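You operate a simulated robot arm through the tools that you are given. There is no shell and no other tool. Be economical: measure what you need, move in short steps, check, and stop when the job is done.

Carry out the task below with a simulated two-armed robot. There is one attempt and no reset: what you move stays moved.

Task
Take the cap off the white soap can and lay it down on the top of the stock counter. Open the seals drawer, take the grey seal from the inside of the seals drawer and put it on top of the fan nozzle and shut the drawer again. Shut the bulk drawer. Open the drawer of the stock counter, take the blue rim cup and put it in the inside of the drawer of the stock counter and shut the drawer again. Take the tall dryer box marked "LOT 36" from the dryer shelf and put it on the yellow board. Fetch the inserts box and set it on top of the wrap box. Put three of the grey inserts from the shelf under the red groove on the low shelf of the pump bay. Do these in any order. Set down upright: blue rim cup, inserts box, grey insert.

The check looks at the end state, three seconds after you hand in, the way a careful person would. Anything else that was tipped, shoved, dropped, spilled or broken makes it a failure. Lids that push on must go on centred and level and be pressed home; caps that screw on are set level and turned clockwise until they are tight.

Robot
Two 7-joint arms with four-finger grippers on one trunk, on a base that drives. Base frame: it is fixed to the floor where the robot stands at the start and does not move with it; the origin is under the middle of the robot, x ahead of it, y to its left, z up; the surface under the hand at the start is at about z = 0.86. Units: m, degrees, N and s.
The left shoulder is at the start at [0.04, 0.181, 1.355], the right one opposite. With the tool pointing down near the work surface each hand reaches from about 0.1 to 0.8 m from the robot's upright axis, wherever it stands, measured 20 degrees to its own side. Places, roughly: blue rim cup [0.5, -0.25, 1]; bulk drawer [-0.4, -6.4, 0.3]; drawer of the stock counter [0.5, 0, 0.7]; fan nozzle [-0.25, -6.75, 1]; grey insert [0.75, -1, 0.5]; grey seal (4x4x2 cm) [0.4, -6.7, 0.6]; inserts box [0.75, 1.25, 1.5]; inside of the drawer of the stock counter [0.6, 0, 0.7]; low shelf of the pump bay [0.7, -4.8, 0.2]; seals drawer [0.3, -6.7, 0.6]; tall dryer box [0.5, 0.75, 1.5]; white soap can [0.5, 0, 1]; wrap box [0.75, -2.5, 1.75]; yellow board (15x20x2 cm) [0.6, 1.7, 0.9]. Payload 3.67 kg a hand.
The tool frame of a hand sits at the grasp point between the pads (the TCP): z along the fingers, y along the line on which they close. The tips reach 0.028 m beyond it. The gripper opens to 0.112 m. The gripper's body begins 0.073 m behind the TCP.
Orientation is that of the tool frame in the base frame, as a unit quaternion [w, x, y, z]. With the fingers straight down and closing along the base's y, the tool's x points along the base's -x, its y along +y and its z along -z.

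Tools
- The arms move only by the tool arm_command. It takes "left_motion", "right_motion" or both (then of equal length, played together; a hand with none holds still); each is a list that holds one entry, the list of rows, each a list of 7 numbers: the turn, a rotation vector about the base's x, y, z in degrees, then the shift along the base's x, y, z in m, then the closure in counts, from 0 (fully open) to 255 (shut). In form: [[[ax, ay, az, dx, dy, dz, gripper], ...]]. A call has 1 to 20 rows; each row is the pose to reach, as a shift and turn from the pose commanded when the call began. A row lasts 0.2 s, in which the tool goes at most 0.05 m and 8.6 degrees; a call with a longer step from one row to the next is refused whole, and so is a gripper value outside its range. Where a pose cannot be reached the arm comes as near as it can. A force on the tool above 40 N (or 10 N above the force at the start of the call, whichever is more), or a blocked arm, ends the call early, and 0.2 s more pass. The fingers move at their own pace and stop on an object; they squeeze with about 23 N. The grip force told is the motor's: it shows also when the fingers shut on nothing. Time passes only in rows, and 0.2 s behind the last, so rows that repeat a pose let the fingers close. The reply holds the time, the measured pose of the TCP, the force on the tool along the base axes, the opening and the grip force, in the units named above and with some noise, with the torque about the TCP (base axes, N m) and any sound that the robot's microphone picked up, and new pictures: "pictures" is both (left out), scene, wrist or none (wrist: the cameras of the hands that moved).
- Cameras (640 x 400 px; columns grow to the right, rows downward): "scene" is now at [0.0742, 0.0132, 1.5383]; the picture's right is [0.24, -0.97, 0.00], its down [-0.91, -0.22, -0.36] and it looks along [0.35, 0.09, -0.93] (base axes); focal length 214 px, centre (320, 200). "left" rides on the left gripper at [0.06, 0.018, -0.104] in its tool frame; the picture's right is [-0.29, 0.96, 0.00], its down [-0.80, -0.24, -0.55] and it looks along [-0.53, -0.16, 0.83] (tool axes); focal length 234 px, centre (320, 200). "right" rides on the right gripper at [0.06, -0.018, -0.104] in its tool frame; the picture's right is [0.29, 0.96, 0.00], its down [-0.80, 0.24, -0.55] and it looks along [-0.53, 0.16, 0.83] (tool axes); focal length 234 px, centre (320, 200). There is no depth. A picture from a camera that has moved, and an enlarged one, comes with that camera's place and axes in the base frame and with its lens.
- slide_trunk(by): slides the trunk up (or, below 0, down) by that many m; the arms and the scene camera ride with it, the base frame stays. It gives what a move gives, with no picture.
- drive_base(legs): drives the robot by 1 to 6 legs, each [ahead, left, turn to the left] in m, m and degrees, along the robot's own axes; the way and the turn of a leg run together, so that a leg with both is an arc; at most 1.5 m and 180 degrees a leg. The arms and the cameras ride along, it lands a little off, and it stops where it bumps. It gives what a move gives, and a new picture of the scene camera.
- turn_head(pan, tilt): turns the head with the scene camera to pan (to the left, within 86 degrees either way) and tilt (down, from -29 to 69), counted from straight ahead of the robot. It gives what a move gives, and a new picture of the scene camera.
- inspect(camera, box): a new picture of the part [left, top, right, bottom] of that camera's present view, enlarged. The clock stands still meanwhile.
- close_job(): hands the job in; it is judged then, once.

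Go step by step. Nothing tells you exact positions but the pictures and the camera data: compare them with the known pose of the tool, close in by small moves and look again before you grip or let go. The budget is 525 turns and 360 pictures, counting those below and the enlarged ones. Unless the task says otherwise, let go and move clear before handing in.

The tools are called after "Call:" as name(argument=value, ...) on one line, values as JSON. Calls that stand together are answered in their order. arm_command: Moves the arms, as the interface text tells. Its arguments: {"type":"object","properties":{"left_motion":{"type":"array","items":{"type":"array","items":{"type":"array","items":{"type":"number"}}}},"right_motion":{"type":"array","items":{"type":"array","items":{"type":"array","items":{"type":"number"}}}},"pictures":{"type":"string","enum":["both","scene","wrist","none"]}},"required":[]} The other tools are called the same way: slide_trunk (by) slides the trunk up or down; drive_base (legs) drives the base; turn_head (pan, tilt) turns the head that bears the scene camera; inspect (camera, box) takes an enlarged picture of a part of a camera's view; close_job () hands the job in.

At the start:

```text
time_s: 0.0
left_position: [0.5098, 0.2872, 1.0003]
left_tcp_rot: [0.001, 0.0, 1.0, 0.0]
left_force: [0.5, -0.8, 0.4]
left_wrist_torque: [-0.02, -0.01, 0.04]
left_gripper_width: 0.1117
left_finger_force: 0.1
right_position: [0.5653, -0.1504, 0.9994]
right_tcp_rot: [0.0, 0.0, 1.0, 0.0]
right_force: [-0.3, -0.3, -0.6]
right_wrist_torque: [0.03, 0.0, 0.0]
right_gripper_width: 0.1119
right_finger_force: 0.0
trunk travel left (down, up): [-0.475, 0.039]
robot x, y, heading: [0.0034, 0.0037, 0.2]
head pan, tilt: [13.8, 68.8]
```

scene: 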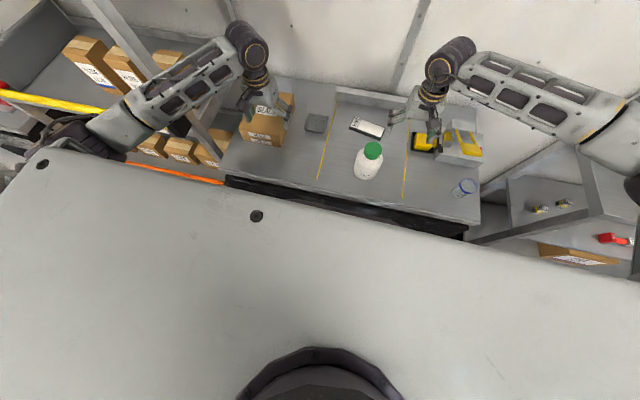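
right: 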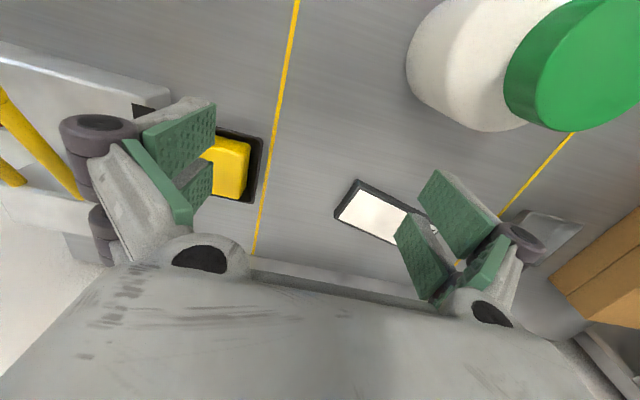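
left: 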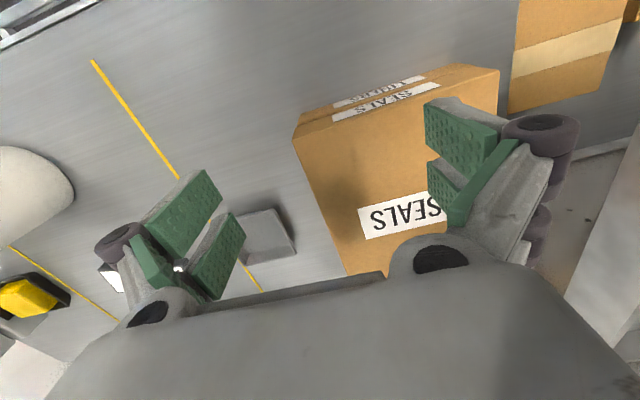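

I see the counter with the white can (green cap), the blue-rimmed cup at the right edge and the left hand near the seals box. I'll take enlarged looks first.

Call:
inspect(camera="scene", box=[220, 80, 500, 255])

Call:
turn_head(pan=0, tilt=35)

Call:
turn_head(pan=60, tilt=25)

Call:
turn_head(pan=-60, tilt=25)

```text
2.29 times, centred on (360, 168) of scene
camera zoom: at [0.0742, 0.0132, 1.5383], right [0.24, -0.97, 0.0], down [-0.91, -0.22, -0.36], along [0.35, 0.09, -0.93], focal length 490 px, centre (229, 274)
```

zoom: 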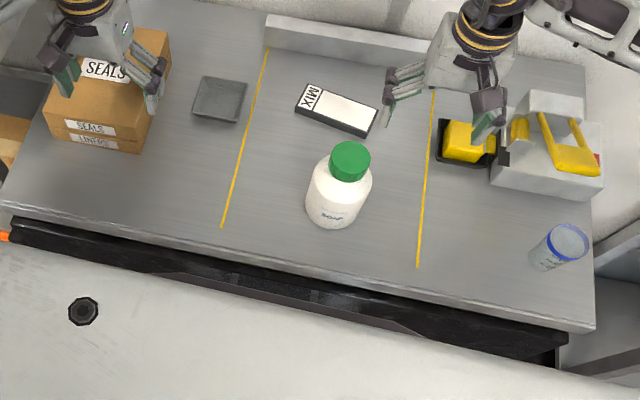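

```text
time_s: 1.0
left_position: [0.5109, 0.287, 0.9989]
left_tcp_rot: [0.0, 0.0, 1.0, 0.0]
left_force: [0.9, 0.3, 0.2]
left_wrist_torque: [0.01, 0.02, -0.04]
left_gripper_width: 0.1122
left_finger_force: 0.0
right_position: [0.5651, -0.1487, 0.9996]
right_tcp_rot: [0.001, 0.001, 1.0, 0.0]
right_force: [-0.2, -1.3, 0.3]
right_wrist_torque: [0.03, -0.03, 0.02]
right_gripper_width: 0.1117
right_finger_force: 0.0
trunk travel left (down, up): [-0.475, 0.039]
robot x, y, heading: [0.0017, 0.0026, 0.1]
head pan, tilt: [0.0, 35.0]
camera scene: at [0.1079, -0.0001, 1.5819], right [0.0, -1.0, 0.0], down [-0.57, 0.0, -0.82], along [0.82, 0.0, -0.57], focal length 214 px, centre (320, 200)
```

scene: 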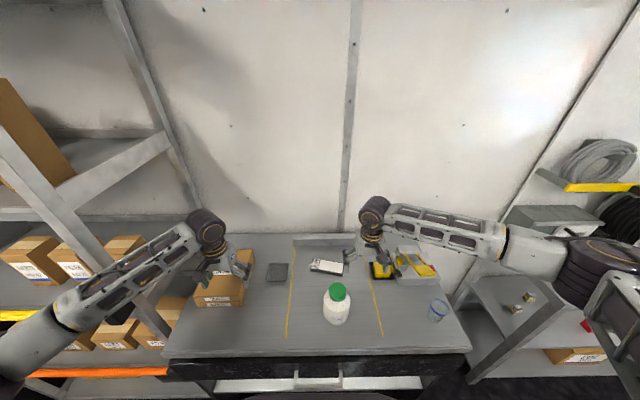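

```text
time_s: 2.3
left_position: [0.51, 0.286, 0.9997]
left_tcp_rot: [0.0, 0.0, 1.0, 0.001]
left_force: [0.4, -0.7, -1.0]
left_wrist_torque: [0.03, 0.0, -0.02]
left_gripper_width: 0.1121
left_finger_force: 0.2
right_position: [0.5657, -0.1483, 0.9992]
right_tcp_rot: [0.0, 0.001, 1.0, 0.0]
right_force: [0.1, 0.2, 0.5]
right_wrist_torque: [-0.03, 0.02, 0.01]
right_gripper_width: 0.112
right_finger_force: 0.2
trunk travel left (down, up): [-0.475, 0.039]
robot x, y, heading: [-0.0, -0.0033, -0.2]
head pan, tilt: [60.0, 25.0]
camera scene: at [0.066, 0.0796, 1.5978], right [0.87, -0.5, 0.0], down [-0.21, -0.37, -0.91], along [0.45, 0.78, -0.42], focal length 214 px, centre (320, 200)
```

scene: 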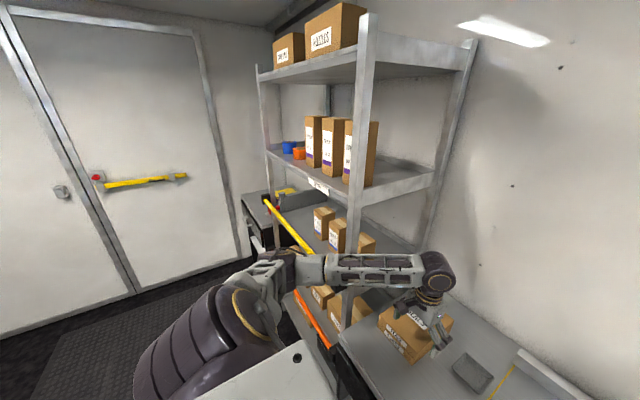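

```text
time_s: 4.3
left_position: [0.5099, 0.2863, 0.9991]
left_tcp_rot: [0.0, 0.0, 1.0, 0.0]
left_force: [0.2, -0.5, 0.1]
left_wrist_torque: [-0.02, 0.05, 0.0]
left_gripper_width: 0.1121
left_finger_force: 0.1
right_position: [0.5653, -0.1498, 1.0004]
right_tcp_rot: [0.0, 0.0, 1.0, 0.0]
right_force: [-0.1, -0.1, -0.7]
right_wrist_torque: [0.01, 0.01, 0.0]
right_gripper_width: 0.1121
right_finger_force: 0.2
trunk travel left (down, up): [-0.475, 0.039]
robot x, y, heading: [0.001, -0.0022, 0.1]
head pan, tilt: [-60.0, 25.0]
camera scene: at [0.066, -0.0799, 1.5978], right [-0.87, -0.5, 0.0], down [-0.21, 0.37, -0.91], along [0.45, -0.78, -0.42], focal length 214 px, centre (320, 200)
```

scene: 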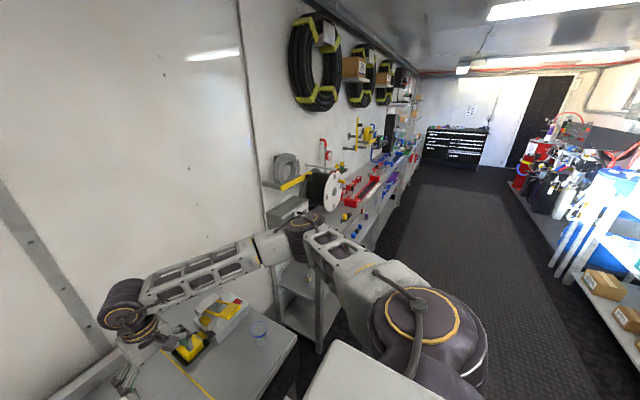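

Next I look at the can more closely to tell whether its cap screws or pulls off.

Call:
turn_head(pan=0, tilt=50)

Call:
inspect(camera="scene", box=[280, 170, 400, 245])

Call:
inspect(camera="right", box=[380, 0, 640, 160])

```text
time_s: 5.6
left_position: [0.5095, 0.2849, 0.9992]
left_tcp_rot: [0.0, 0.001, 1.0, 0.0]
left_force: [0.1, 0.0, -0.1]
left_wrist_torque: [0.0, 0.0, 0.01]
left_gripper_width: 0.1121
left_finger_force: 0.0
right_position: [0.5659, -0.1503, 1.0002]
right_tcp_rot: [-0.001, 0.0, 1.0, 0.0]
right_force: [0.2, -0.1, 0.3]
right_wrist_torque: [-0.01, -0.02, 0.0]
right_gripper_width: 0.1118
right_finger_force: 0.1
trunk travel left (down, up): [-0.475, 0.039]
robot x, y, heading: [0.001, -0.0011, -0.0]
head pan, tilt: [0.0, 50.0]
camera scene: at [0.0969, -0.0002, 1.5603], right [0.0, -1.0, 0.0], down [-0.77, 0.0, -0.64], along [0.64, 0.0, -0.77], focal length 214 px, centre (320, 200)
```

scene: 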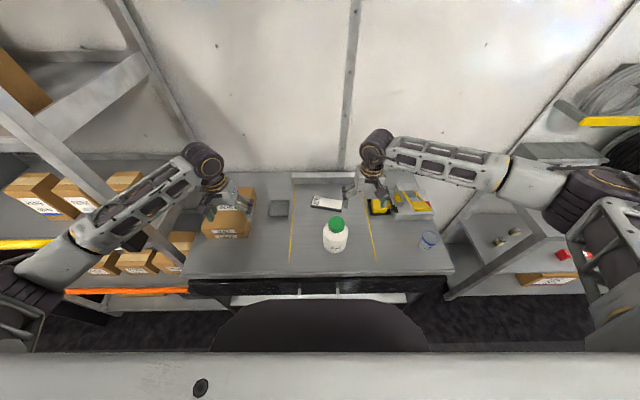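

```text
5.33 times, centred on (340, 208) of scene
camera zoom: at [0.0969, -0.0002, 1.5603], right [0.0, -1.0, 0.0], down [-0.77, 0.0, -0.64], along [0.64, 0.0, -0.77], focal length 1144 px, centre (213, 160)
```

zoom: 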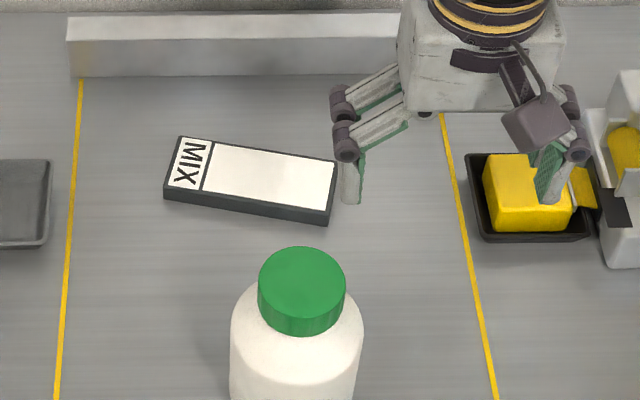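

```text
2.46 times, centred on (510, 80) of right
camera zoom: at [0.5052, -0.1673, 1.1034], right [-0.29, 0.96, 0.0], down [0.8, 0.24, 0.55], along [0.53, 0.16, -0.83], focal length 576 px, centre (-148, 495)
```

zoom: 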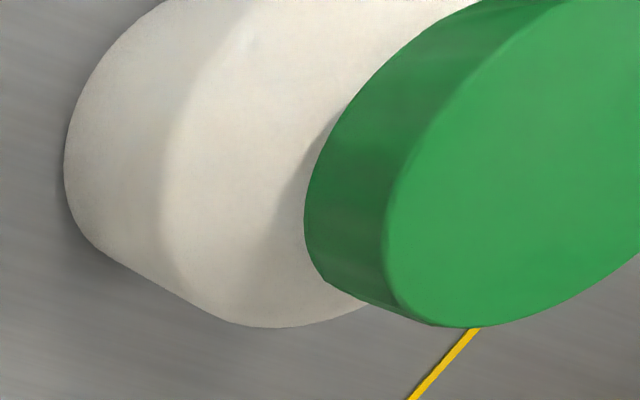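

The cap looks like a ~5 cm round cap, top near (0.48, −0.054, 0.99), can body ~8 cm wide. I'll bring the left hand in diagonally to hold the body while the right works the cap.

Call:
arm_command(left_motion=[[[-2.35, -4.07, -5.68, -0.02, -0.01, 0.02, 0], [-4.7, -8.14, -11.36, -0.04, -0.03, 0.04, 0], [-7.05, -12.21, -17.04, -0.06, -0.06, 0.05, 0], [-9.4, -16.28, -22.7, -0.07, -0.09, 0.05, 0], [-11.75, -20.35, -28.4, -0.08, -0.12, 0.05, 0], [-14.1, -24.4, -34.1, -0.09, -0.15, 0.05, 0], [-16.45, -28.5, -39.8, -0.09, -0.18, 0.05, 0], [-18.8, -32.6, -45.4, -0.09, -0.2, 0.05, 0], [-21.15, -36.6, -51.1, -0.09, -0.22, 0.05, 0], [-23.5, -40.7, -56.8, -0.09, -0.237, 0.05, 0]]], pictures="both")

```text
time_s: 7.8
left_position: [0.4185, 0.048, 1.0487]
left_tcp_rot: [0.331, 0.463, 0.8, -0.191]
left_force: [0.8, 0.0, -0.3]
left_wrist_torque: [-0.01, 0.0, -0.01]
left_gripper_width: 0.1122
left_finger_force: 0.0
right_position: [0.5657, -0.149, 0.9997]
right_tcp_rot: [0.0, 0.0, 1.0, 0.001]
right_force: [0.5, -1.0, -0.5]
right_wrist_torque: [0.05, 0.01, 0.02]
right_gripper_width: 0.1121
right_finger_force: 0.0
trunk travel left (down, up): [-0.475, 0.039]
robot x, y, heading: [-0.0007, -0.0038, 0.0]
head pan, tilt: [0.0, 50.0]
camera scene: at [0.097, -0.0004, 1.5602], right [0.0, -1.0, 0.0], down [-0.77, 0.0, -0.64], along [0.64, 0.0, -0.77], focal length 214 px, centre (320, 200)
camera left: at [0.3761, 0.1574, 1.0818], right [0.93, 0.3, 0.2], down [-0.12, -0.27, 0.96], along [0.34, -0.92, -0.21], focal length 234 px, centre (320, 200)
```

scene: 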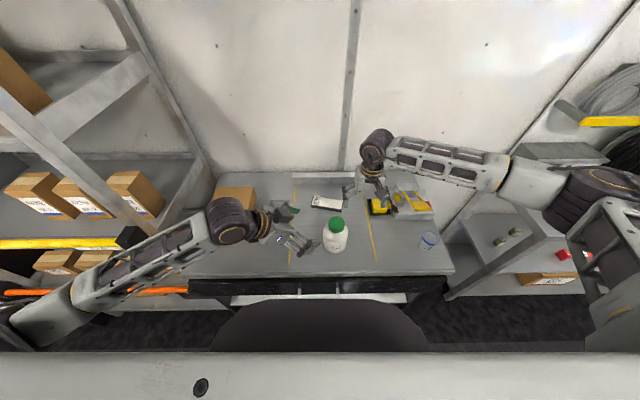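
left: 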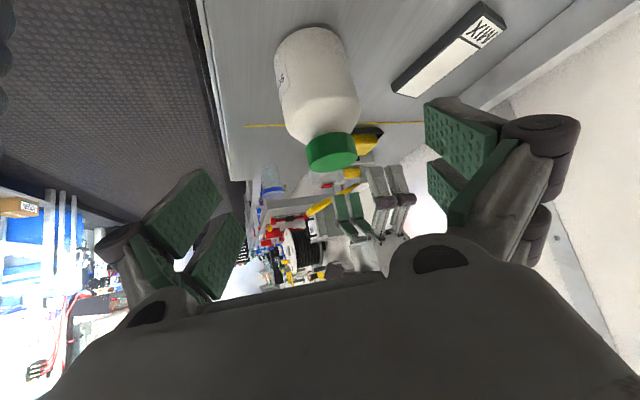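

The two cameras agree: cap top at (0.475, −0.053, 0.99). I move the left hand in along its finger direction to straddle the body, without closing yet.

Call:
arm_command(left_motion=[[[0, 0, 0, 0.011, -0.02, -0.03, 0], [0, 0, 0, 0.022, -0.04, -0.063, 0], [0, 0, 0, 0.034, -0.06, -0.087, 0], [0, 0, 0, 0.046, -0.08, -0.111, 0], [0, 0, 0, 0.057, -0.101, -0.134, 0], [0, 0, 0, 0.057, -0.101, -0.134, 0]]], pictures="both")

```text
time_s: 9.2
left_position: [0.4769, -0.0515, 0.9153]
left_tcp_rot: [0.332, 0.461, 0.8, -0.191]
left_force: [-1.3, -0.7, -0.6]
left_wrist_torque: [-0.02, 0.0, -0.02]
left_gripper_width: 0.1122
left_finger_force: 0.1
right_position: [0.565, -0.1486, 1.0006]
right_tcp_rot: [0.0, 0.001, 1.0, -0.001]
right_force: [-0.2, 0.5, -0.3]
right_wrist_torque: [-0.03, -0.03, -0.05]
right_gripper_width: 0.1122
right_finger_force: 0.1
trunk travel left (down, up): [-0.475, 0.039]
robot x, y, heading: [-0.0003, 0.0041, 0.1]
head pan, tilt: [0.0, 50.0]
camera scene: at [0.0963, 0.0004, 1.5603], right [0.0, -1.0, 0.0], down [-0.77, 0.0, -0.64], along [0.64, 0.0, -0.77], focal length 214 px, centre (320, 200)
camera left: at [0.4329, 0.0569, 0.9465], right [0.93, 0.3, 0.2], down [-0.12, -0.27, 0.96], along [0.34, -0.91, -0.21], focal length 234 px, centre (320, 200)
```

scene: 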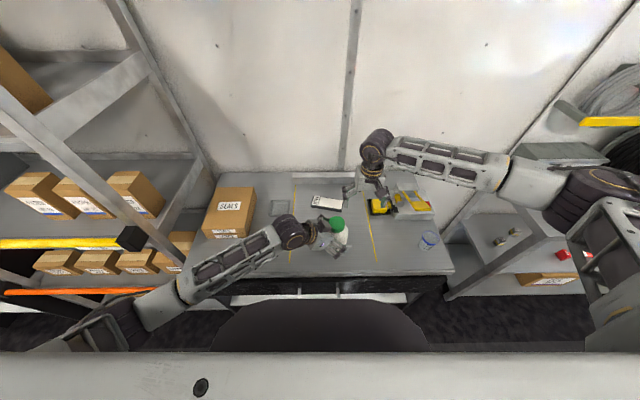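
left: 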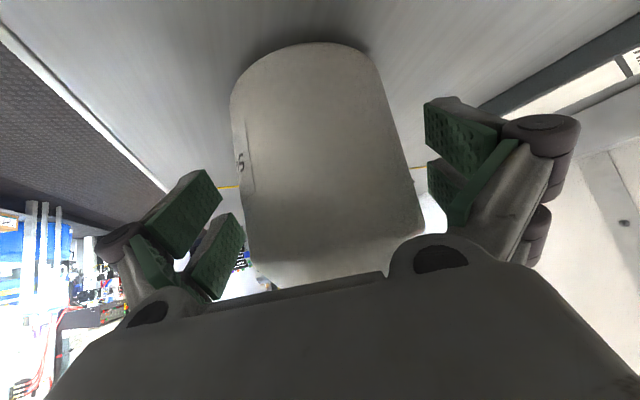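

Both clear. I lower the left hand slightly and close on the body, while the right hand goes over the cap, turned so its fingers run parallel to the left's.

Call:
arm_command(left_motion=[[[0, 0, 0, -0.0025, 0.004, -0.013, 0], [0, 0, 0, -0.0025, 0.004, -0.013, 60], [0, 0, 0, -0.0025, 0.004, -0.013, 120], [0, 0, 0, -0.0025, 0.004, -0.013, 180], [0, 0, 0, -0.0025, 0.004, -0.013, 220], [0, 0, 0, -0.0025, 0.004, -0.013, 220], [0, 0, 0, -0.0025, 0.004, -0.013, 220], [0, 0, 0, -0.0025, 0.004, -0.013, 220]]], right_motion=[[[0, 0, -7.5, 0, 0, 0.04, 0], [0, 0, -15, 0, 0, 0.08, 0], [0, 0, -22.5, -0.02, 0.02, 0.09, 0], [0, 0, -30, -0.04, 0.04, 0.09, 0], [0, 0, -37.5, -0.06, 0.06, 0.09, 0], [0, 0, -45, -0.08, 0.08, 0.09, 0], [0, 0, -52.5, -0.089, 0.096, 0.09, 0], [0, 0, -60, -0.089, 0.096, 0.09, 0]]], pictures="both")

```text
time_s: 11.0
left_position: [0.4751, -0.0478, 0.9033]
left_tcp_rot: [0.332, 0.462, 0.8, -0.191]
left_force: [1.6, 2.3, 5.1]
left_wrist_torque: [-0.12, -0.15, 0.11]
left_gripper_width: 0.0828
left_finger_force: 23.4
right_position: [0.477, -0.0537, 1.0886]
right_tcp_rot: [0.001, 0.5, 0.866, 0.0]
right_force: [-0.3, -0.4, 0.5]
right_wrist_torque: [0.02, 0.0, 0.02]
right_gripper_width: 0.1121
right_finger_force: 0.1
trunk travel left (down, up): [-0.475, 0.039]
robot x, y, heading: [-0.0002, 0.0006, -0.0]
head pan, tilt: [0.0, 50.0]
camera scene: at [0.0965, -0.0001, 1.5603], right [0.0, -1.0, 0.0], down [-0.77, 0.0, -0.64], along [0.64, 0.0, -0.77], focal length 214 px, centre (320, 200)
camera right: at [0.4305, -0.0102, 1.193], right [0.69, 0.73, 0.0], down [0.61, -0.57, 0.55], along [0.4, -0.38, -0.83], focal length 234 px, centre (320, 200)
camera left: at [0.431, 0.0609, 0.9346], right [0.93, 0.3, 0.2], down [-0.12, -0.27, 0.96], along [0.34, -0.91, -0.21], focal length 234 px, centre (320, 200)
```

scene: 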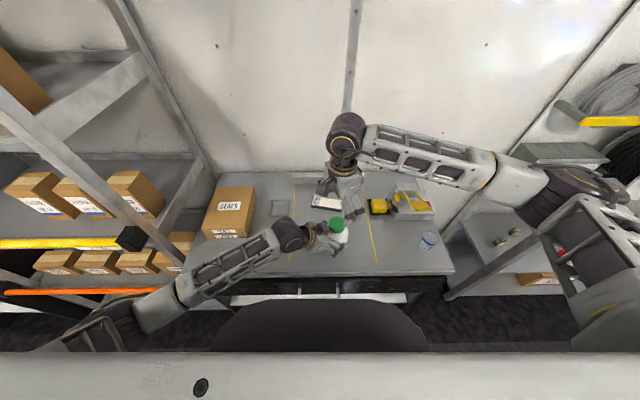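
right: 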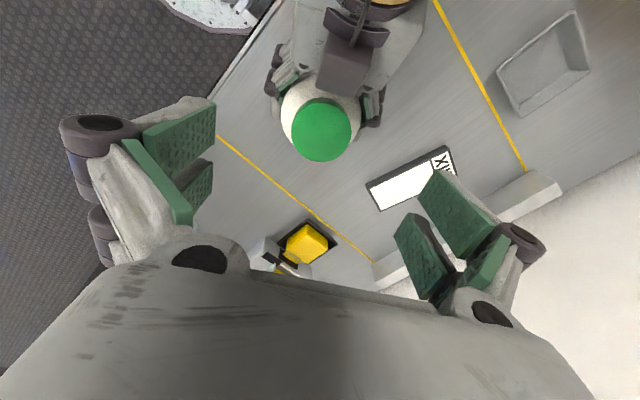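
left: 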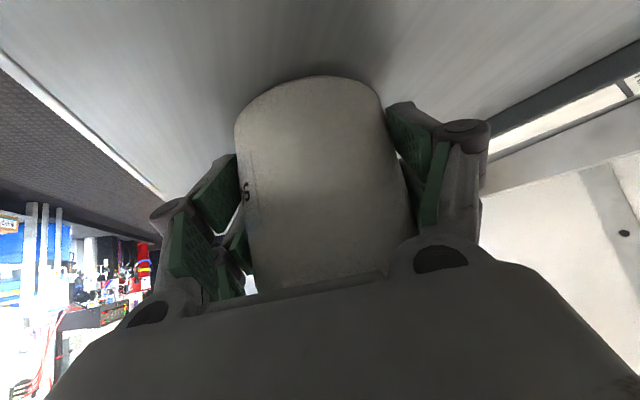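

The cap sits at (0.477, −0.052). I pre-turn the right hand clockwise 35°, descend over the cap and close on it.

Call:
arm_command(right_motion=[[[0, 0, -8, 0, 0, -0.01, 0], [0, 0, -16, 0, 0, -0.02, 0], [0, 0, -24, 0, 0, -0.03, 0], [0, 0, -32, 0, 0.001, -0.04, 0], [0, 0, -35, 0, 0.001, -0.06, 0], [0, 0, -35, 0, 0.001, -0.08, 0], [0, 0, -35, 0, 0.001, -0.0926, 0], [0, 0, -35, 0, 0.001, -0.0926, 80], [0, 0, -35, 0, 0.001, -0.0926, 160], [0, 0, -35, 0, 0.001, -0.0926, 230], [0, 0, -35, 0, 0.001, -0.0926, 230], [0, 0, -35, 0, 0.001, -0.0926, 230]]], pictures="wrist")

```text
time_s: 13.4
left_position: [0.4776, -0.0448, 0.9003]
left_tcp_rot: [0.33, 0.459, 0.803, -0.187]
left_force: [2.8, 3.1, -0.1]
left_wrist_torque: [-0.89, 1.38, -0.7]
left_gripper_width: 0.0827
left_finger_force: 23.2
right_position: [0.474, -0.0553, 0.9966]
right_tcp_rot: [0.001, 0.736, 0.677, -0.003]
right_force: [-5.5, -7.2, 12.3]
right_wrist_torque: [0.05, -0.24, 0.85]
right_gripper_width: 0.0548
right_finger_force: 22.7
trunk travel left (down, up): [-0.475, 0.039]
robot x, y, heading: [-0.0012, -0.0003, 0.3]
head pan, tilt: [0.0, 50.0]
heard: snap
stopped in row 12 (right hand): the force on the tool passed its limit at 43 N (the readings are from after the stop); the commanded pose is now the measured one
camera right: at [0.4613, 0.0072, 1.1004], right [0.98, 0.21, 0.0], down [0.17, -0.81, 0.56], along [0.11, -0.55, -0.83], focal length 234 px, centre (320, 200)
```

right: 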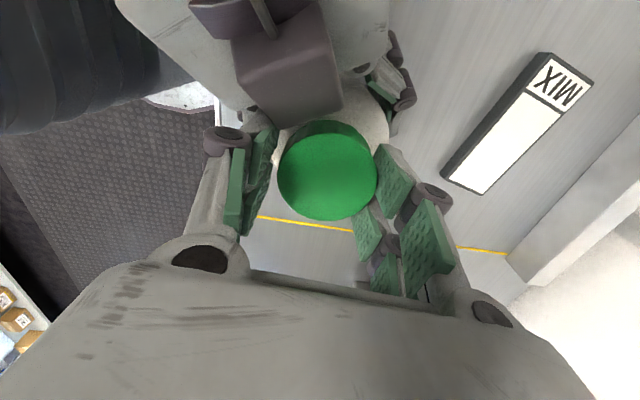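

The microphone heard a snap: probably a push-on cap coming free. I lift the right hand a little and look.

Call:
arm_command(right_motion=[[[0, 0, 0, 0, 0, 0.01, 230], [0, 0, 0, 0, 0, 0.02, 230], [0, 0, 0, 0, 0, 0.035, 230]]], pictures="both")

Call:
inspect(camera="scene", box=[280, 170, 400, 265])

```text
time_s: 14.2
left_position: [0.4755, -0.044, 0.9001]
left_tcp_rot: [0.328, 0.46, 0.803, -0.189]
left_force: [-2.1, 3.2, 5.6]
left_wrist_torque: [0.29, 0.4, -0.02]
left_gripper_width: 0.0828
left_finger_force: 23.0
right_position: [0.4749, -0.0533, 1.0319]
right_tcp_rot: [0.001, 0.737, 0.676, -0.002]
right_force: [-0.1, -0.1, -0.4]
right_wrist_torque: [0.01, 0.02, 0.0]
right_gripper_width: 0.0499
right_finger_force: 22.8
trunk travel left (down, up): [-0.475, 0.039]
robot x, y, heading: [-0.0028, -0.0029, 0.2]
head pan, tilt: [0.0, 50.0]
camera scene: at [0.0963, 0.0002, 1.5604], right [0.0, -1.0, 0.0], down [-0.77, 0.0, -0.64], along [0.64, 0.0, -0.77], focal length 214 px, centre (320, 200)
camera right: at [0.4628, 0.0084, 1.1362], right [0.98, 0.2, 0.0], down [0.17, -0.81, 0.56], along [0.11, -0.55, -0.83], focal length 234 px, centre (320, 200)
```

scene: 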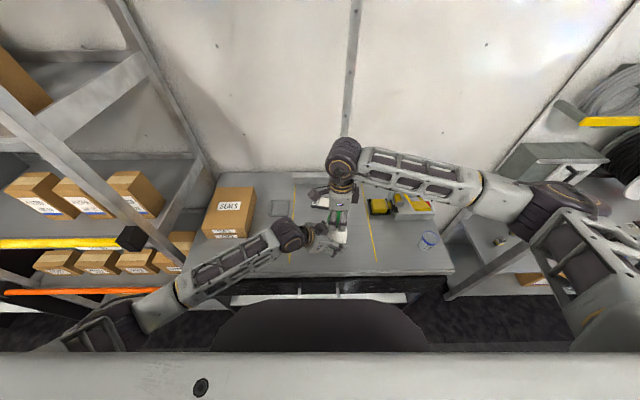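
right: 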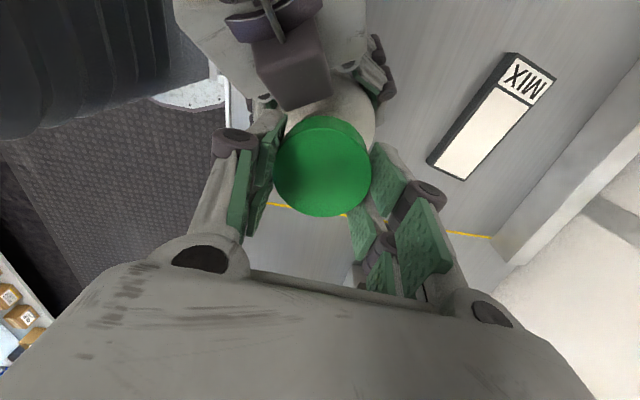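

```text
4.21 times, centred on (340, 218) of scene
camera zoom: at [0.0963, 0.0002, 1.5604], right [0.0, -1.0, 0.0], down [-0.77, 0.0, -0.64], along [0.64, 0.0, -0.77], focal length 903 px, centre (236, 126)
```

zoom: 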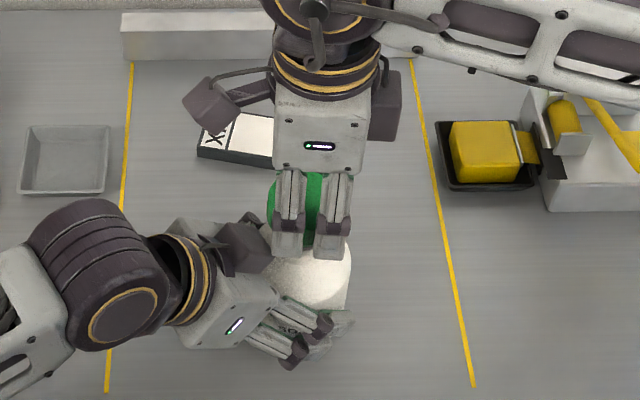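

The cap came off cleanly in the right gripper. I carry it to the free spot right of the can at about (0.47, −0.14), and release the can with the left hand at the same time.

Call:
arm_command(right_motion=[[[0, 0, 0, 0, 0, 0.03, 230], [0, 0, 7, 0, -0.03, 0.04, 230], [0, 0, 14, 0, -0.06, 0.04, 230], [0, 0, 21, 0, -0.087, 0.03, 230], [0, 0, 28, -0.005, -0.09, 0.0, 230], [0, 0, 35, -0.005, -0.09, -0.03, 230], [0, 0, 42, -0.005, -0.09, -0.06, 230], [0, 0, 50, -0.005, -0.09, -0.09, 230], [0, 0, 58, -0.005, -0.09, -0.11, 230], [0, 0, 66, -0.005, -0.09, -0.12, 230]]], left_motion=[[[0, 0, 0, 0, 0, 0, 220], [0, 0, 0, 0, 0, 0, 150], [0, 0, 0, 0, 0, 0, 80], [0, 0, 0, 0, 0, 0, 0], [0, 0, 0, 0, 0, 0, 0], [0, 0, 0, 0, 0, 0, 0], [0, 0, 0, -0.014, 0.024, 0.028, 0], [0, 0, 0, -0.028, 0.048, 0.056, 0], [0, 0, 0, -0.042, 0.073, 0.085, 0], [0, 0, 0, -0.056, 0.098, 0.113, 0]]], pictures="both")

```text
time_s: 16.4
left_position: [0.4202, 0.053, 1.0149]
left_tcp_rot: [0.33, 0.461, 0.802, -0.189]
left_force: [-0.8, 0.6, -0.3]
left_wrist_torque: [-0.02, 0.02, -0.03]
left_gripper_width: 0.1119
left_finger_force: 0.2
right_position: [0.47, -0.1441, 0.9117]
right_tcp_rot: [0.003, 0.249, 0.969, -0.003]
right_force: [-0.5, -0.2, 0.0]
right_wrist_torque: [0.01, -0.01, -0.01]
right_gripper_width: 0.0499
right_finger_force: 22.8
trunk travel left (down, up): [-0.475, 0.039]
robot x, y, heading: [-0.0026, -0.0001, -0.4]
head pan, tilt: [0.0, 50.0]
camera scene: at [0.0956, 0.0008, 1.5604], right [0.0, -1.0, 0.0], down [-0.77, 0.0, -0.64], along [0.64, 0.0, -0.77], focal length 214 px, centre (320, 200)
camera right: at [0.4076, -0.1301, 1.0153], right [0.21, 0.98, -0.01], down [0.81, -0.17, 0.56], along [0.55, -0.12, -0.83], focal length 234 px, centre (320, 200)
camera left: at [0.3751, 0.1622, 1.047], right [0.93, 0.31, 0.2], down [-0.12, -0.27, 0.95], along [0.35, -0.91, -0.22], focal length 234 px, centre (320, 200)
```

scene: 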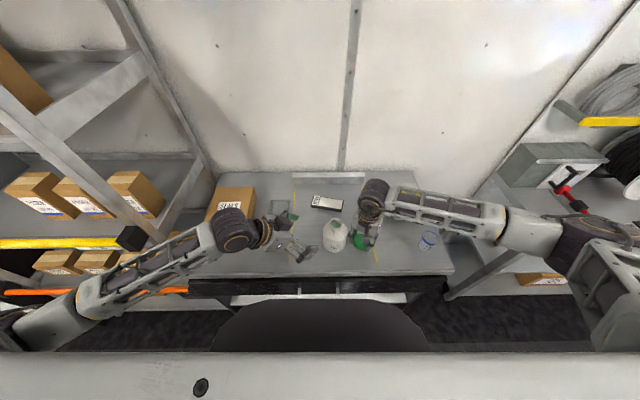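
right: 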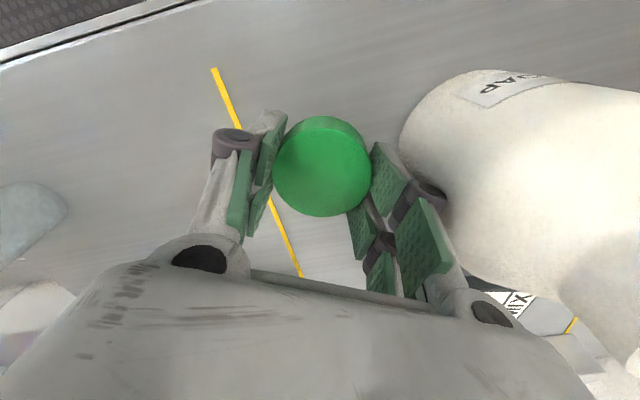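
left: 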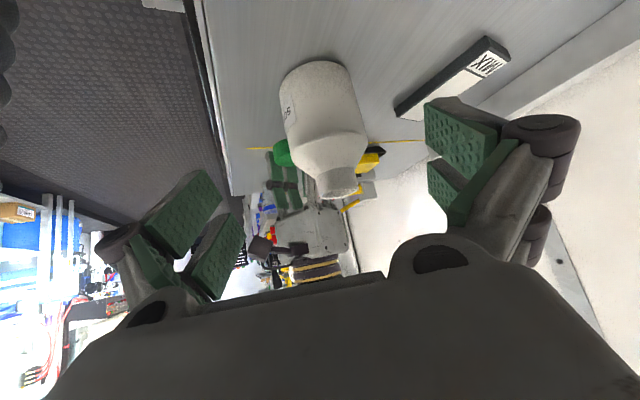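

Can stands upright and free. Now I lower the cap gently to the counter.

Call:
arm_command(right_motion=[[[0, 0, 0, 0, -0.01, -0.005, 230], [0, 0, 0, 0, -0.015, -0.01, 230], [0, 0, 0, 0, -0.015, -0.014, 230], [0, 0, 0, 0, -0.015, -0.018, 230], [0, 0, 0, 0, -0.015, -0.021, 230], [0, 0, 0, 0, -0.015, -0.024, 230]]], pictures="wrist")

Call:
inspect(camera="scene", box=[320, 210, 420, 273])

```text
time_s: 17.8
left_position: [0.4205, 0.054, 1.0145]
left_tcp_rot: [0.329, 0.461, 0.802, -0.188]
left_force: [-0.7, 0.5, -0.1]
left_wrist_torque: [0.0, 0.02, -0.01]
left_gripper_width: 0.1118
left_finger_force: 0.2
right_position: [0.4703, -0.1604, 0.887]
right_tcp_rot: [0.002, 0.25, 0.968, -0.002]
right_force: [-0.1, -0.2, 0.3]
right_wrist_torque: [0.02, -0.01, -0.03]
right_gripper_width: 0.0496
right_finger_force: 22.3
trunk travel left (down, up): [-0.475, 0.039]
robot x, y, heading: [-0.0045, -0.0033, 0.4]
head pan, tilt: [0.0, 50.0]
camera right: at [0.4083, -0.1457, 0.9902], right [0.21, 0.98, -0.01], down [0.81, -0.17, 0.56], along [0.55, -0.12, -0.83], focal length 234 px, centre (320, 200)
```

right: 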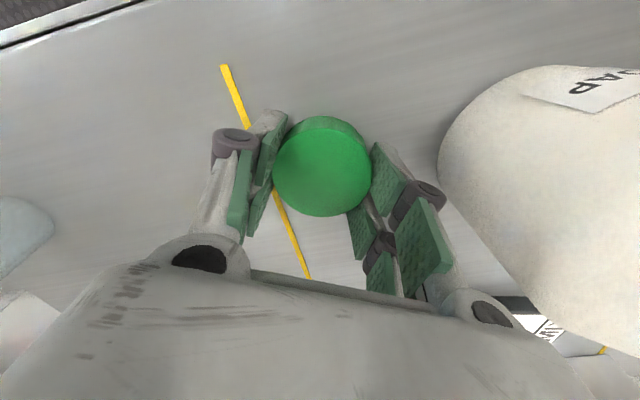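

```text
6.35 times, centred on (370, 242) of scene
camera zoom: at [0.0968, -0.0004, 1.5603], right [0.0, -1.0, 0.0], down [-0.77, 0.0, -0.64], along [0.64, 0.0, -0.77], focal length 1362 px, centre (2, -64)
```

zoom: 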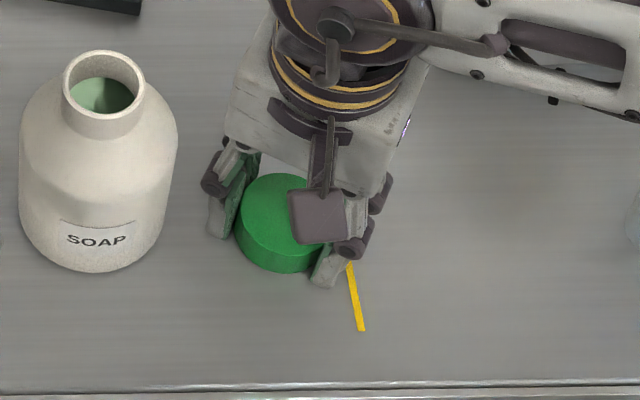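

Still no contact; I go on down in small steps.

Call:
arm_command(right_motion=[[[0, 0, 0, 0, 0, -0.003, 230], [0, 0, 0, 0, 0, -0.006, 230], [0, 0, 0, 0, 0, -0.009, 230], [0, 0, 0, 0, 0, -0.012, 230]]], pictures="none")

```text
time_s: 18.4
left_position: [0.419, 0.0528, 1.015]
left_tcp_rot: [0.33, 0.461, 0.802, -0.189]
left_force: [0.5, -0.4, -0.5]
left_wrist_torque: [-0.01, 0.01, -0.03]
left_gripper_width: 0.1117
left_finger_force: 0.0
right_position: [0.4701, -0.1601, 0.8864]
right_tcp_rot: [0.005, 0.25, 0.968, -0.002]
right_force: [-11.9, -4.2, 20.6]
right_wrist_torque: [-0.07, 0.87, 0.14]
right_gripper_width: 0.0503
right_finger_force: 22.7
trunk travel left (down, up): [-0.475, 0.039]
robot x, y, heading: [0.0026, -0.0022, -0.2]
head pan, tilt: [0.0, 50.0]
stopped in row 3 (right hand): the force on the tool passed its limit at 45 N (the readings are from after the stop); the commanded pose is now the measured one
```

Contact with the counter. I open and back off upward.

Call:
arm_command(right_motion=[[[0, 0, 0, 0, 0, 0.001, 200], [0, 0, 0, 0, 0, 0.001, 120], [0, 0, 0, 0, 0, 0.001, 60], [0, 0, 0, 0, 0, 0.001, 20], [0, 0, 0, 0, 0, 0.02, 0], [0, 0, 0, 0, 0, 0.06, 0], [0, 0, 0, 0, 0, 0.1, 0], [0, 0, 0, 0, 0, 0.14, 0]]], left_motion=[[[0, 0, 0, -0.01, 0.02, 0.02, 0], [0, 0, 0, -0.02, 0.04, 0.04, 0], [0, 0, 0, -0.03, 0.06, 0.06, 0], [0, 0, 0, -0.04, 0.08, 0.08, 0], [0, 0, 0, -0.05, 0.1, 0.09, 0], [0, 0, 0, -0.06, 0.12, 0.1, 0], [0, 0, 0, -0.06, 0.14, 0.1, 0], [0, 0, 0, -0.06, 0.15, 0.1, 0]]], pictures="scene")

Call:
inspect(camera="scene", box=[300, 190, 460, 290])

```text
time_s: 20.2
left_position: [0.3879, 0.2121, 1.1047]
left_tcp_rot: [0.33, 0.46, 0.802, -0.189]
left_force: [0.3, -0.2, 1.0]
left_wrist_torque: [0.02, -0.01, 0.01]
left_gripper_width: 0.1123
left_finger_force: 0.0
left hand out of reach, approached as far as the arm can: row 4, 5, 6, 7, 8
right_position: [0.4721, -0.1609, 1.0262]
right_tcp_rot: [0.005, 0.249, 0.968, -0.001]
right_force: [-0.5, 1.0, -0.8]
right_wrist_torque: [0.0, 0.0, -0.02]
right_gripper_width: 0.112
right_finger_force: 0.0
trunk travel left (down, up): [-0.475, 0.039]
robot x, y, heading: [-0.0038, -0.001, 0.1]
head pan, tilt: [0.0, 50.0]
camera scene: at [0.0961, -0.0002, 1.5603], right [0.0, -1.0, 0.0], down [-0.77, 0.0, -0.64], along [0.64, 0.0, -0.77], focal length 214 px, centre (320, 200)
```

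scene: 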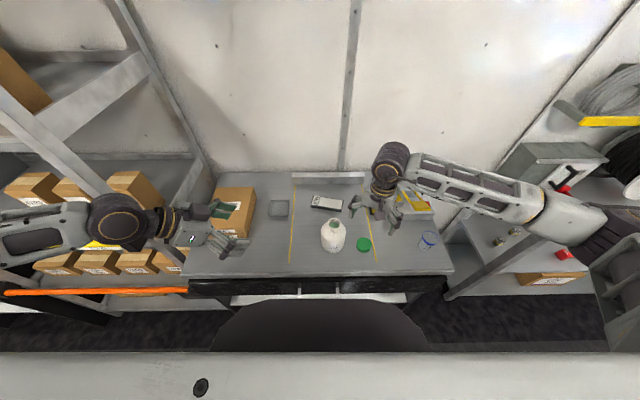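

```text
4.00 times, centred on (380, 240) of scene
camera zoom: at [0.0961, -0.0002, 1.5603], right [0.0, -1.0, 0.0], down [-0.77, 0.0, -0.64], along [0.64, 0.0, -0.77], focal length 858 px, centre (80, 40)
```

zoom: 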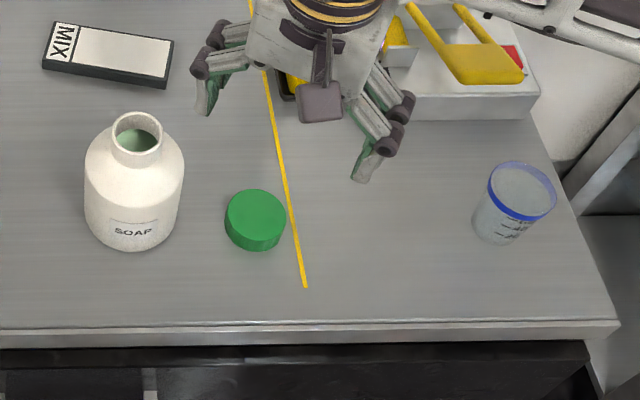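

Cap is down. Next the counter drawer; I back the robot off to see its front and handle.

Call:
drive_base(legs=[[-0.35, 0, 0]])

Call:
turn_head(pan=0, tilt=45)

Call:
inspect(camera="scene", box=[200, 120, 440, 270])

```text
time_s: 22.6
left_position: [0.0386, 0.2116, 1.1052]
left_tcp_rot: [0.33, 0.46, 0.802, -0.189]
left_force: [1.4, -0.7, 1.1]
left_wrist_torque: [0.03, -0.01, 0.01]
left_gripper_width: 0.112
left_finger_force: 0.0
right_position: [0.1238, -0.1611, 1.0246]
right_tcp_rot: [0.005, 0.25, 0.968, -0.002]
right_force: [0.1, 0.5, -0.3]
right_wrist_torque: [-0.01, -0.02, 0.02]
right_gripper_width: 0.1121
right_finger_force: 0.1
trunk travel left (down, up): [-0.475, 0.039]
robot x, y, heading: [-0.3548, -0.0006, -0.0]
head pan, tilt: [0.0, 50.0]
camera scene: at [-0.2525, 0.0, 1.5602], right [0.0, -1.0, 0.0], down [-0.77, 0.0, -0.64], along [0.64, 0.0, -0.77], focal length 214 px, centre (320, 200)
```

scene: 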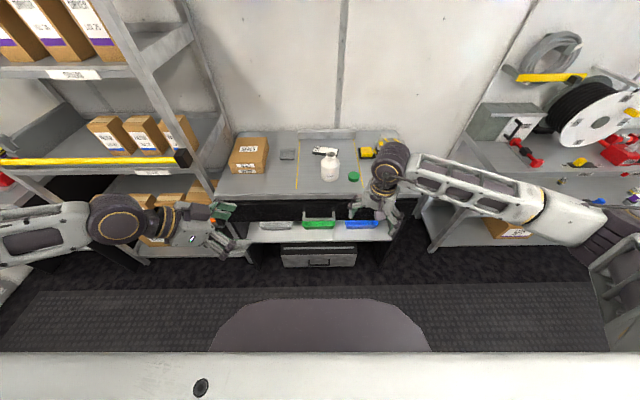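

```text
time_s: 23.2
left_position: [0.0375, 0.2121, 1.1051]
left_tcp_rot: [0.329, 0.462, 0.802, -0.189]
left_force: [-0.1, -0.8, -0.8]
left_wrist_torque: [-0.01, -0.01, 0.01]
left_gripper_width: 0.1121
left_finger_force: 0.1
right_position: [0.1214, -0.1604, 1.0248]
right_tcp_rot: [0.005, 0.25, 0.968, -0.001]
right_force: [-0.3, 1.1, 0.2]
right_wrist_torque: [0.01, -0.02, 0.01]
right_gripper_width: 0.1119
right_finger_force: 0.1
trunk travel left (down, up): [-0.475, 0.039]
robot x, y, heading: [-0.3474, -0.0012, -0.2]
head pan, tilt: [0.0, 45.0]
camera scene: at [-0.2498, 0.0, 1.5672], right [0.0, -1.0, 0.0], down [-0.71, 0.0, -0.71], along [0.71, 0.0, -0.71], focal length 214 px, centre (320, 200)
```

scene: 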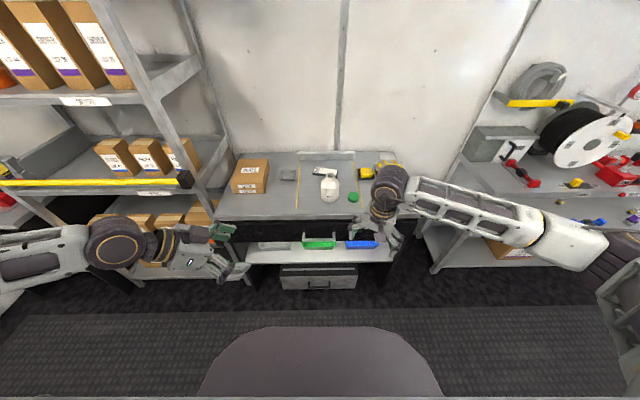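

```text
2.67 times, centred on (320, 195) of scene
camera zoom: at [-0.2498, 0.0, 1.5672], right [0.0, -1.0, 0.0], down [-0.71, 0.0, -0.71], along [0.71, 0.0, -0.71], focal length 572 px, centre (320, 213)
```

zoom: 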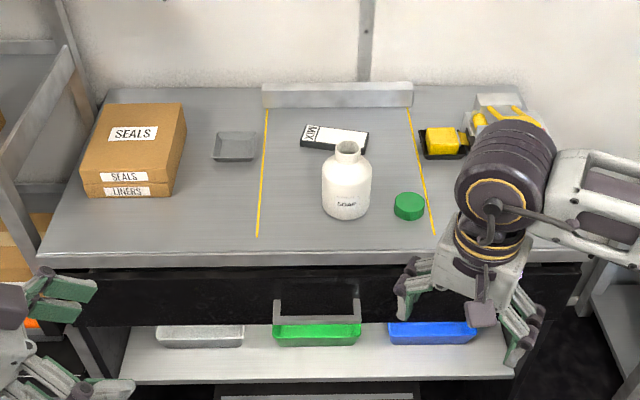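

The black drawer front has a bar handle around (0.32, 0.0, 0.735). I lower the trunk and bring the left hand to point forward with its fingers closing vertically.

Call:
slide_trunk(by=-0.2)

Call:
arm_command(left_motion=[[[4.57, -5.96, 0.95, -0.01, 0, 0.0, 0], [9.13, -11.9, 1.9, -0.02, -0.01, 0, 0], [13.7, -17.9, 2.85, -0.02, -0.02, -0.01, 0], [18.3, -23.8, 3.8, -0.02, -0.03, -0.02, 0], [22.8, -29.8, 4.75, -0.01, -0.05, -0.03, 0], [27.4, -35.8, 5.7, 0.0, -0.07, -0.05, 0], [32, -41.7, 6.65, 0.01, -0.09, -0.07, 0], [36.5, -47.7, 7.6, 0.02, -0.11, -0.09, 0], [41.1, -53.6, 8.55, 0.04, -0.13, -0.11, 0], [45.7, -59.6, 9.5, 0.06, -0.16, -0.13, 0], [50.2, -65.5, 10.45, 0.08, -0.18, -0.15, 0], [54.8, -71.5, 11.4, 0.1, -0.2, -0.17, 0]]], pictures="both")

```text
time_s: 25.4
left_position: [0.0373, 0.2115, 0.905]
left_tcp_rot: [0.329, 0.461, 0.802, -0.189]
left_force: [0.5, -0.3, -0.3]
left_wrist_torque: [0.01, 0.0, -0.03]
left_gripper_width: 0.112
left_finger_force: 0.2
right_position: [0.1223, -0.1617, 0.8252]
right_tcp_rot: [0.006, 0.25, 0.968, -0.001]
right_force: [0.2, -0.1, -0.4]
right_wrist_torque: [-0.01, 0.02, 0.0]
right_gripper_width: 0.1119
right_finger_force: 0.0
trunk travel left (down, up): [-0.275, 0.239]
robot x, y, heading: [-0.3476, -0.0002, -0.1]
head pan, tilt: [0.0, 45.0]
```

```text
time_s: 27.9
left_position: [0.1541, 0.0542, 0.8806]
left_tcp_rot: [0.571, 0.405, 0.52, 0.49]
left_force: [0.1, 0.4, 0.0]
left_wrist_torque: [0.01, -0.01, 0.04]
left_gripper_width: 0.112
left_finger_force: 0.1
left hand out of reach, approached as far as the arm can: row 1, 2, 3, 4, 5, 6, 7
right_position: [0.1217, -0.1617, 0.823]
right_tcp_rot: [0.004, 0.25, 0.968, -0.001]
right_force: [0.3, 0.0, 0.1]
right_wrist_torque: [0.05, 0.02, -0.02]
right_gripper_width: 0.112
right_finger_force: 0.0
trunk travel left (down, up): [-0.275, 0.239]
robot x, y, heading: [-0.3518, 0.0026, 0.2]
head pan, tilt: [0.0, 45.0]
stopped in row 12 (left hand): the arm was blocked; the commanded pose is now the measured one
camera scene: at [-0.249, -0.0011, 1.3654], right [0.0, -1.0, 0.0], down [-0.71, 0.0, -0.71], along [0.71, 0.0, -0.71], focal length 214 px, centre (320, 200)
camera left: at [0.0457, 0.1117, 0.873], right [-0.13, -0.1, 0.99], down [-0.5, -0.85, -0.15], along [0.86, -0.51, 0.06], focal length 234 px, centre (320, 200)
```

scene: 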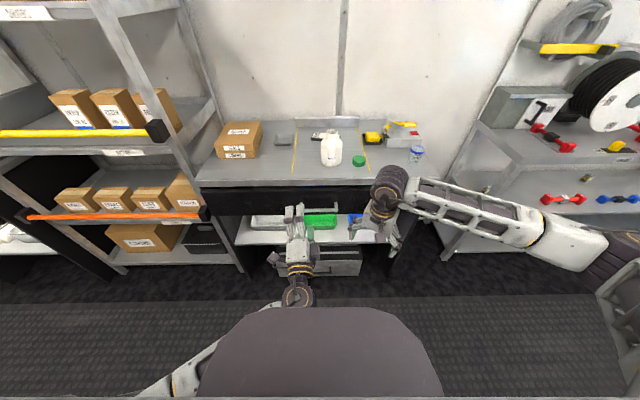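
left: 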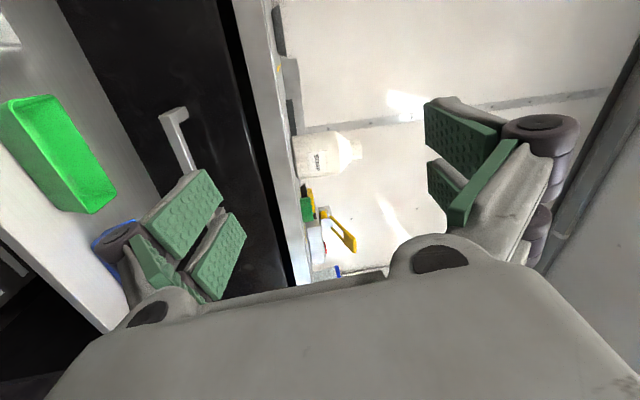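

The hand is nearly pointing forward; the handle's left end is at about (0.32, 0.078, 0.745). I finish the rotation and lower to in front of the bar.

Call:
arm_command(left_motion=[[[0, 0, 0, 0.03, 0, -0.01, 0], [2, 1.5, -0.4, 0.05, 0, -0.03, 0], [5, 3, -0.8, 0.06, -0.01, -0.06, 0], [8, 5, -1.3, 0.06, -0.02, -0.09, 0], [11.2, 7.8, -1.9, 0.06, -0.03, -0.12, 0], [11.2, 7.8, -1.9, 0.06, -0.044, -0.137, 0]]], pictures="both")

```text
time_s: 29.5
left_position: [0.2343, 0.0457, 0.7468]
left_tcp_rot: [0.486, 0.495, 0.492, 0.526]
left_force: [0.3, 0.2, -0.5]
left_wrist_torque: [-0.02, -0.02, 0.0]
left_gripper_width: 0.112
left_finger_force: 0.2
right_position: [0.1222, -0.1598, 0.8238]
right_tcp_rot: [0.005, 0.25, 0.968, -0.001]
right_force: [-0.5, 0.1, 0.4]
right_wrist_torque: [-0.04, -0.02, 0.03]
right_gripper_width: 0.1118
right_finger_force: 0.0
trunk travel left (down, up): [-0.275, 0.239]
robot x, y, heading: [-0.3539, 0.0001, -0.3]
head pan, tilt: [0.0, 45.0]
stopped in row 6 (left hand): the arm was blocked; the commanded pose is now the measured one
camera scene: at [-0.2494, 0.0002, 1.366], right [0.0, -1.0, 0.0], down [-0.71, 0.0, -0.71], along [0.71, 0.0, -0.71], focal length 214 px, centre (320, 200)
camera left: at [0.1267, 0.0998, 0.765], right [-0.01, -0.33, 0.94], down [-0.52, -0.81, -0.29], along [0.86, -0.49, -0.16], focal length 234 px, centre (320, 200)
```

scene: 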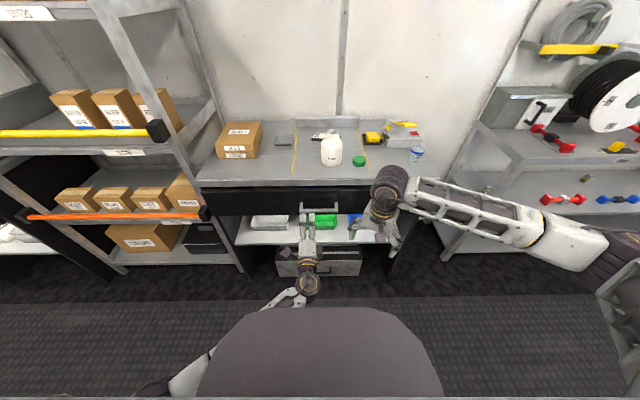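
left: 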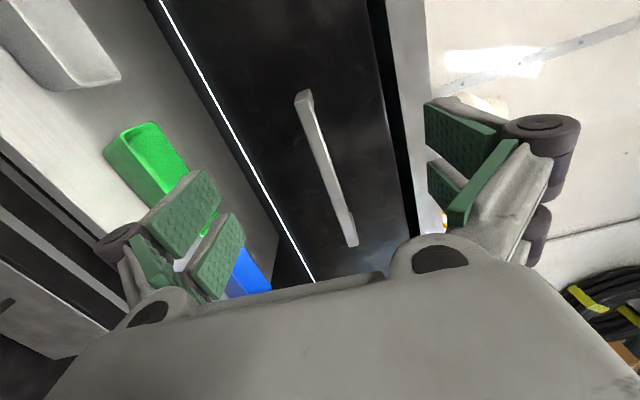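

The bar's centre is at (0.32, 0.004, 0.744); the arm crosses the body too far, so I shift the base 4 cm to the right instead and then reach forward.

Call:
drive_base(legs=[[0, -0.04, 0]])

Call:
arm_command(left_motion=[[[0, 0, 0, 0.03, 0, -0.002, 0], [0, 0, 0, 0.06, 0, -0.003, 0], [0, 0, 0, 0.078, 0, -0.003, 0], [0, 0, 0, 0.082, 0, -0.003, 0]]], pictures="wrist")

```text
time_s: 30.4
left_position: [0.2329, 0.0047, 0.7471]
left_tcp_rot: [0.485, 0.496, 0.492, 0.526]
left_force: [-0.6, -0.1, -0.9]
left_wrist_torque: [0.01, 0.02, 0.07]
left_gripper_width: 0.1123
left_finger_force: 0.0
right_position: [0.122, -0.2002, 0.8236]
right_tcp_rot: [0.005, 0.25, 0.968, -0.001]
right_force: [-0.5, -0.3, -0.9]
right_wrist_torque: [0.05, 0.0, -0.01]
right_gripper_width: 0.1122
right_finger_force: 0.1
trunk travel left (down, up): [-0.275, 0.239]
robot x, y, heading: [-0.3518, -0.0407, -0.1]
head pan, tilt: [0.0, 45.0]
camera scene: at [-0.2494, -0.0413, 1.3666], right [0.0, -1.0, 0.0], down [-0.71, 0.0, -0.71], along [0.71, 0.0, -0.71], focal length 214 px, centre (320, 200)
```

scene: 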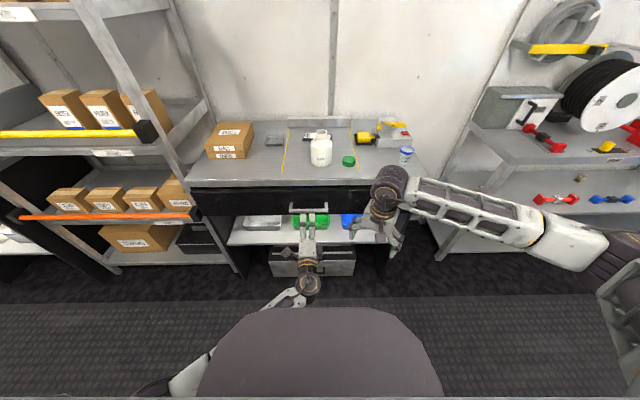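

```text
time_s: 31.4
left_position: [0.3167, 0.0042, 0.7441]
left_tcp_rot: [0.486, 0.496, 0.491, 0.526]
left_force: [0.8, 0.1, -0.4]
left_wrist_torque: [0.01, -0.03, 0.0]
left_gripper_width: 0.112
left_finger_force: 0.0
right_position: [0.1219, -0.2018, 0.8241]
right_tcp_rot: [0.006, 0.25, 0.968, -0.001]
right_force: [0.4, -0.7, 0.4]
right_wrist_torque: [0.01, -0.01, 0.03]
right_gripper_width: 0.1122
right_finger_force: 0.0
trunk travel left (down, up): [-0.275, 0.239]
robot x, y, heading: [-0.3518, -0.0411, -0.2]
head pan, tilt: [0.0, 45.0]
camera left: at [0.2087, 0.0597, 0.7618], right [-0.01, -0.33, 0.94], down [-0.52, -0.81, -0.29], along [0.86, -0.49, -0.16], focal length 234 px, centre (320, 200)
```

left: 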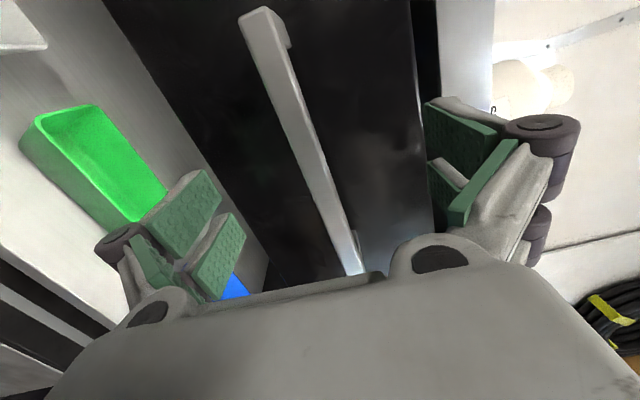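

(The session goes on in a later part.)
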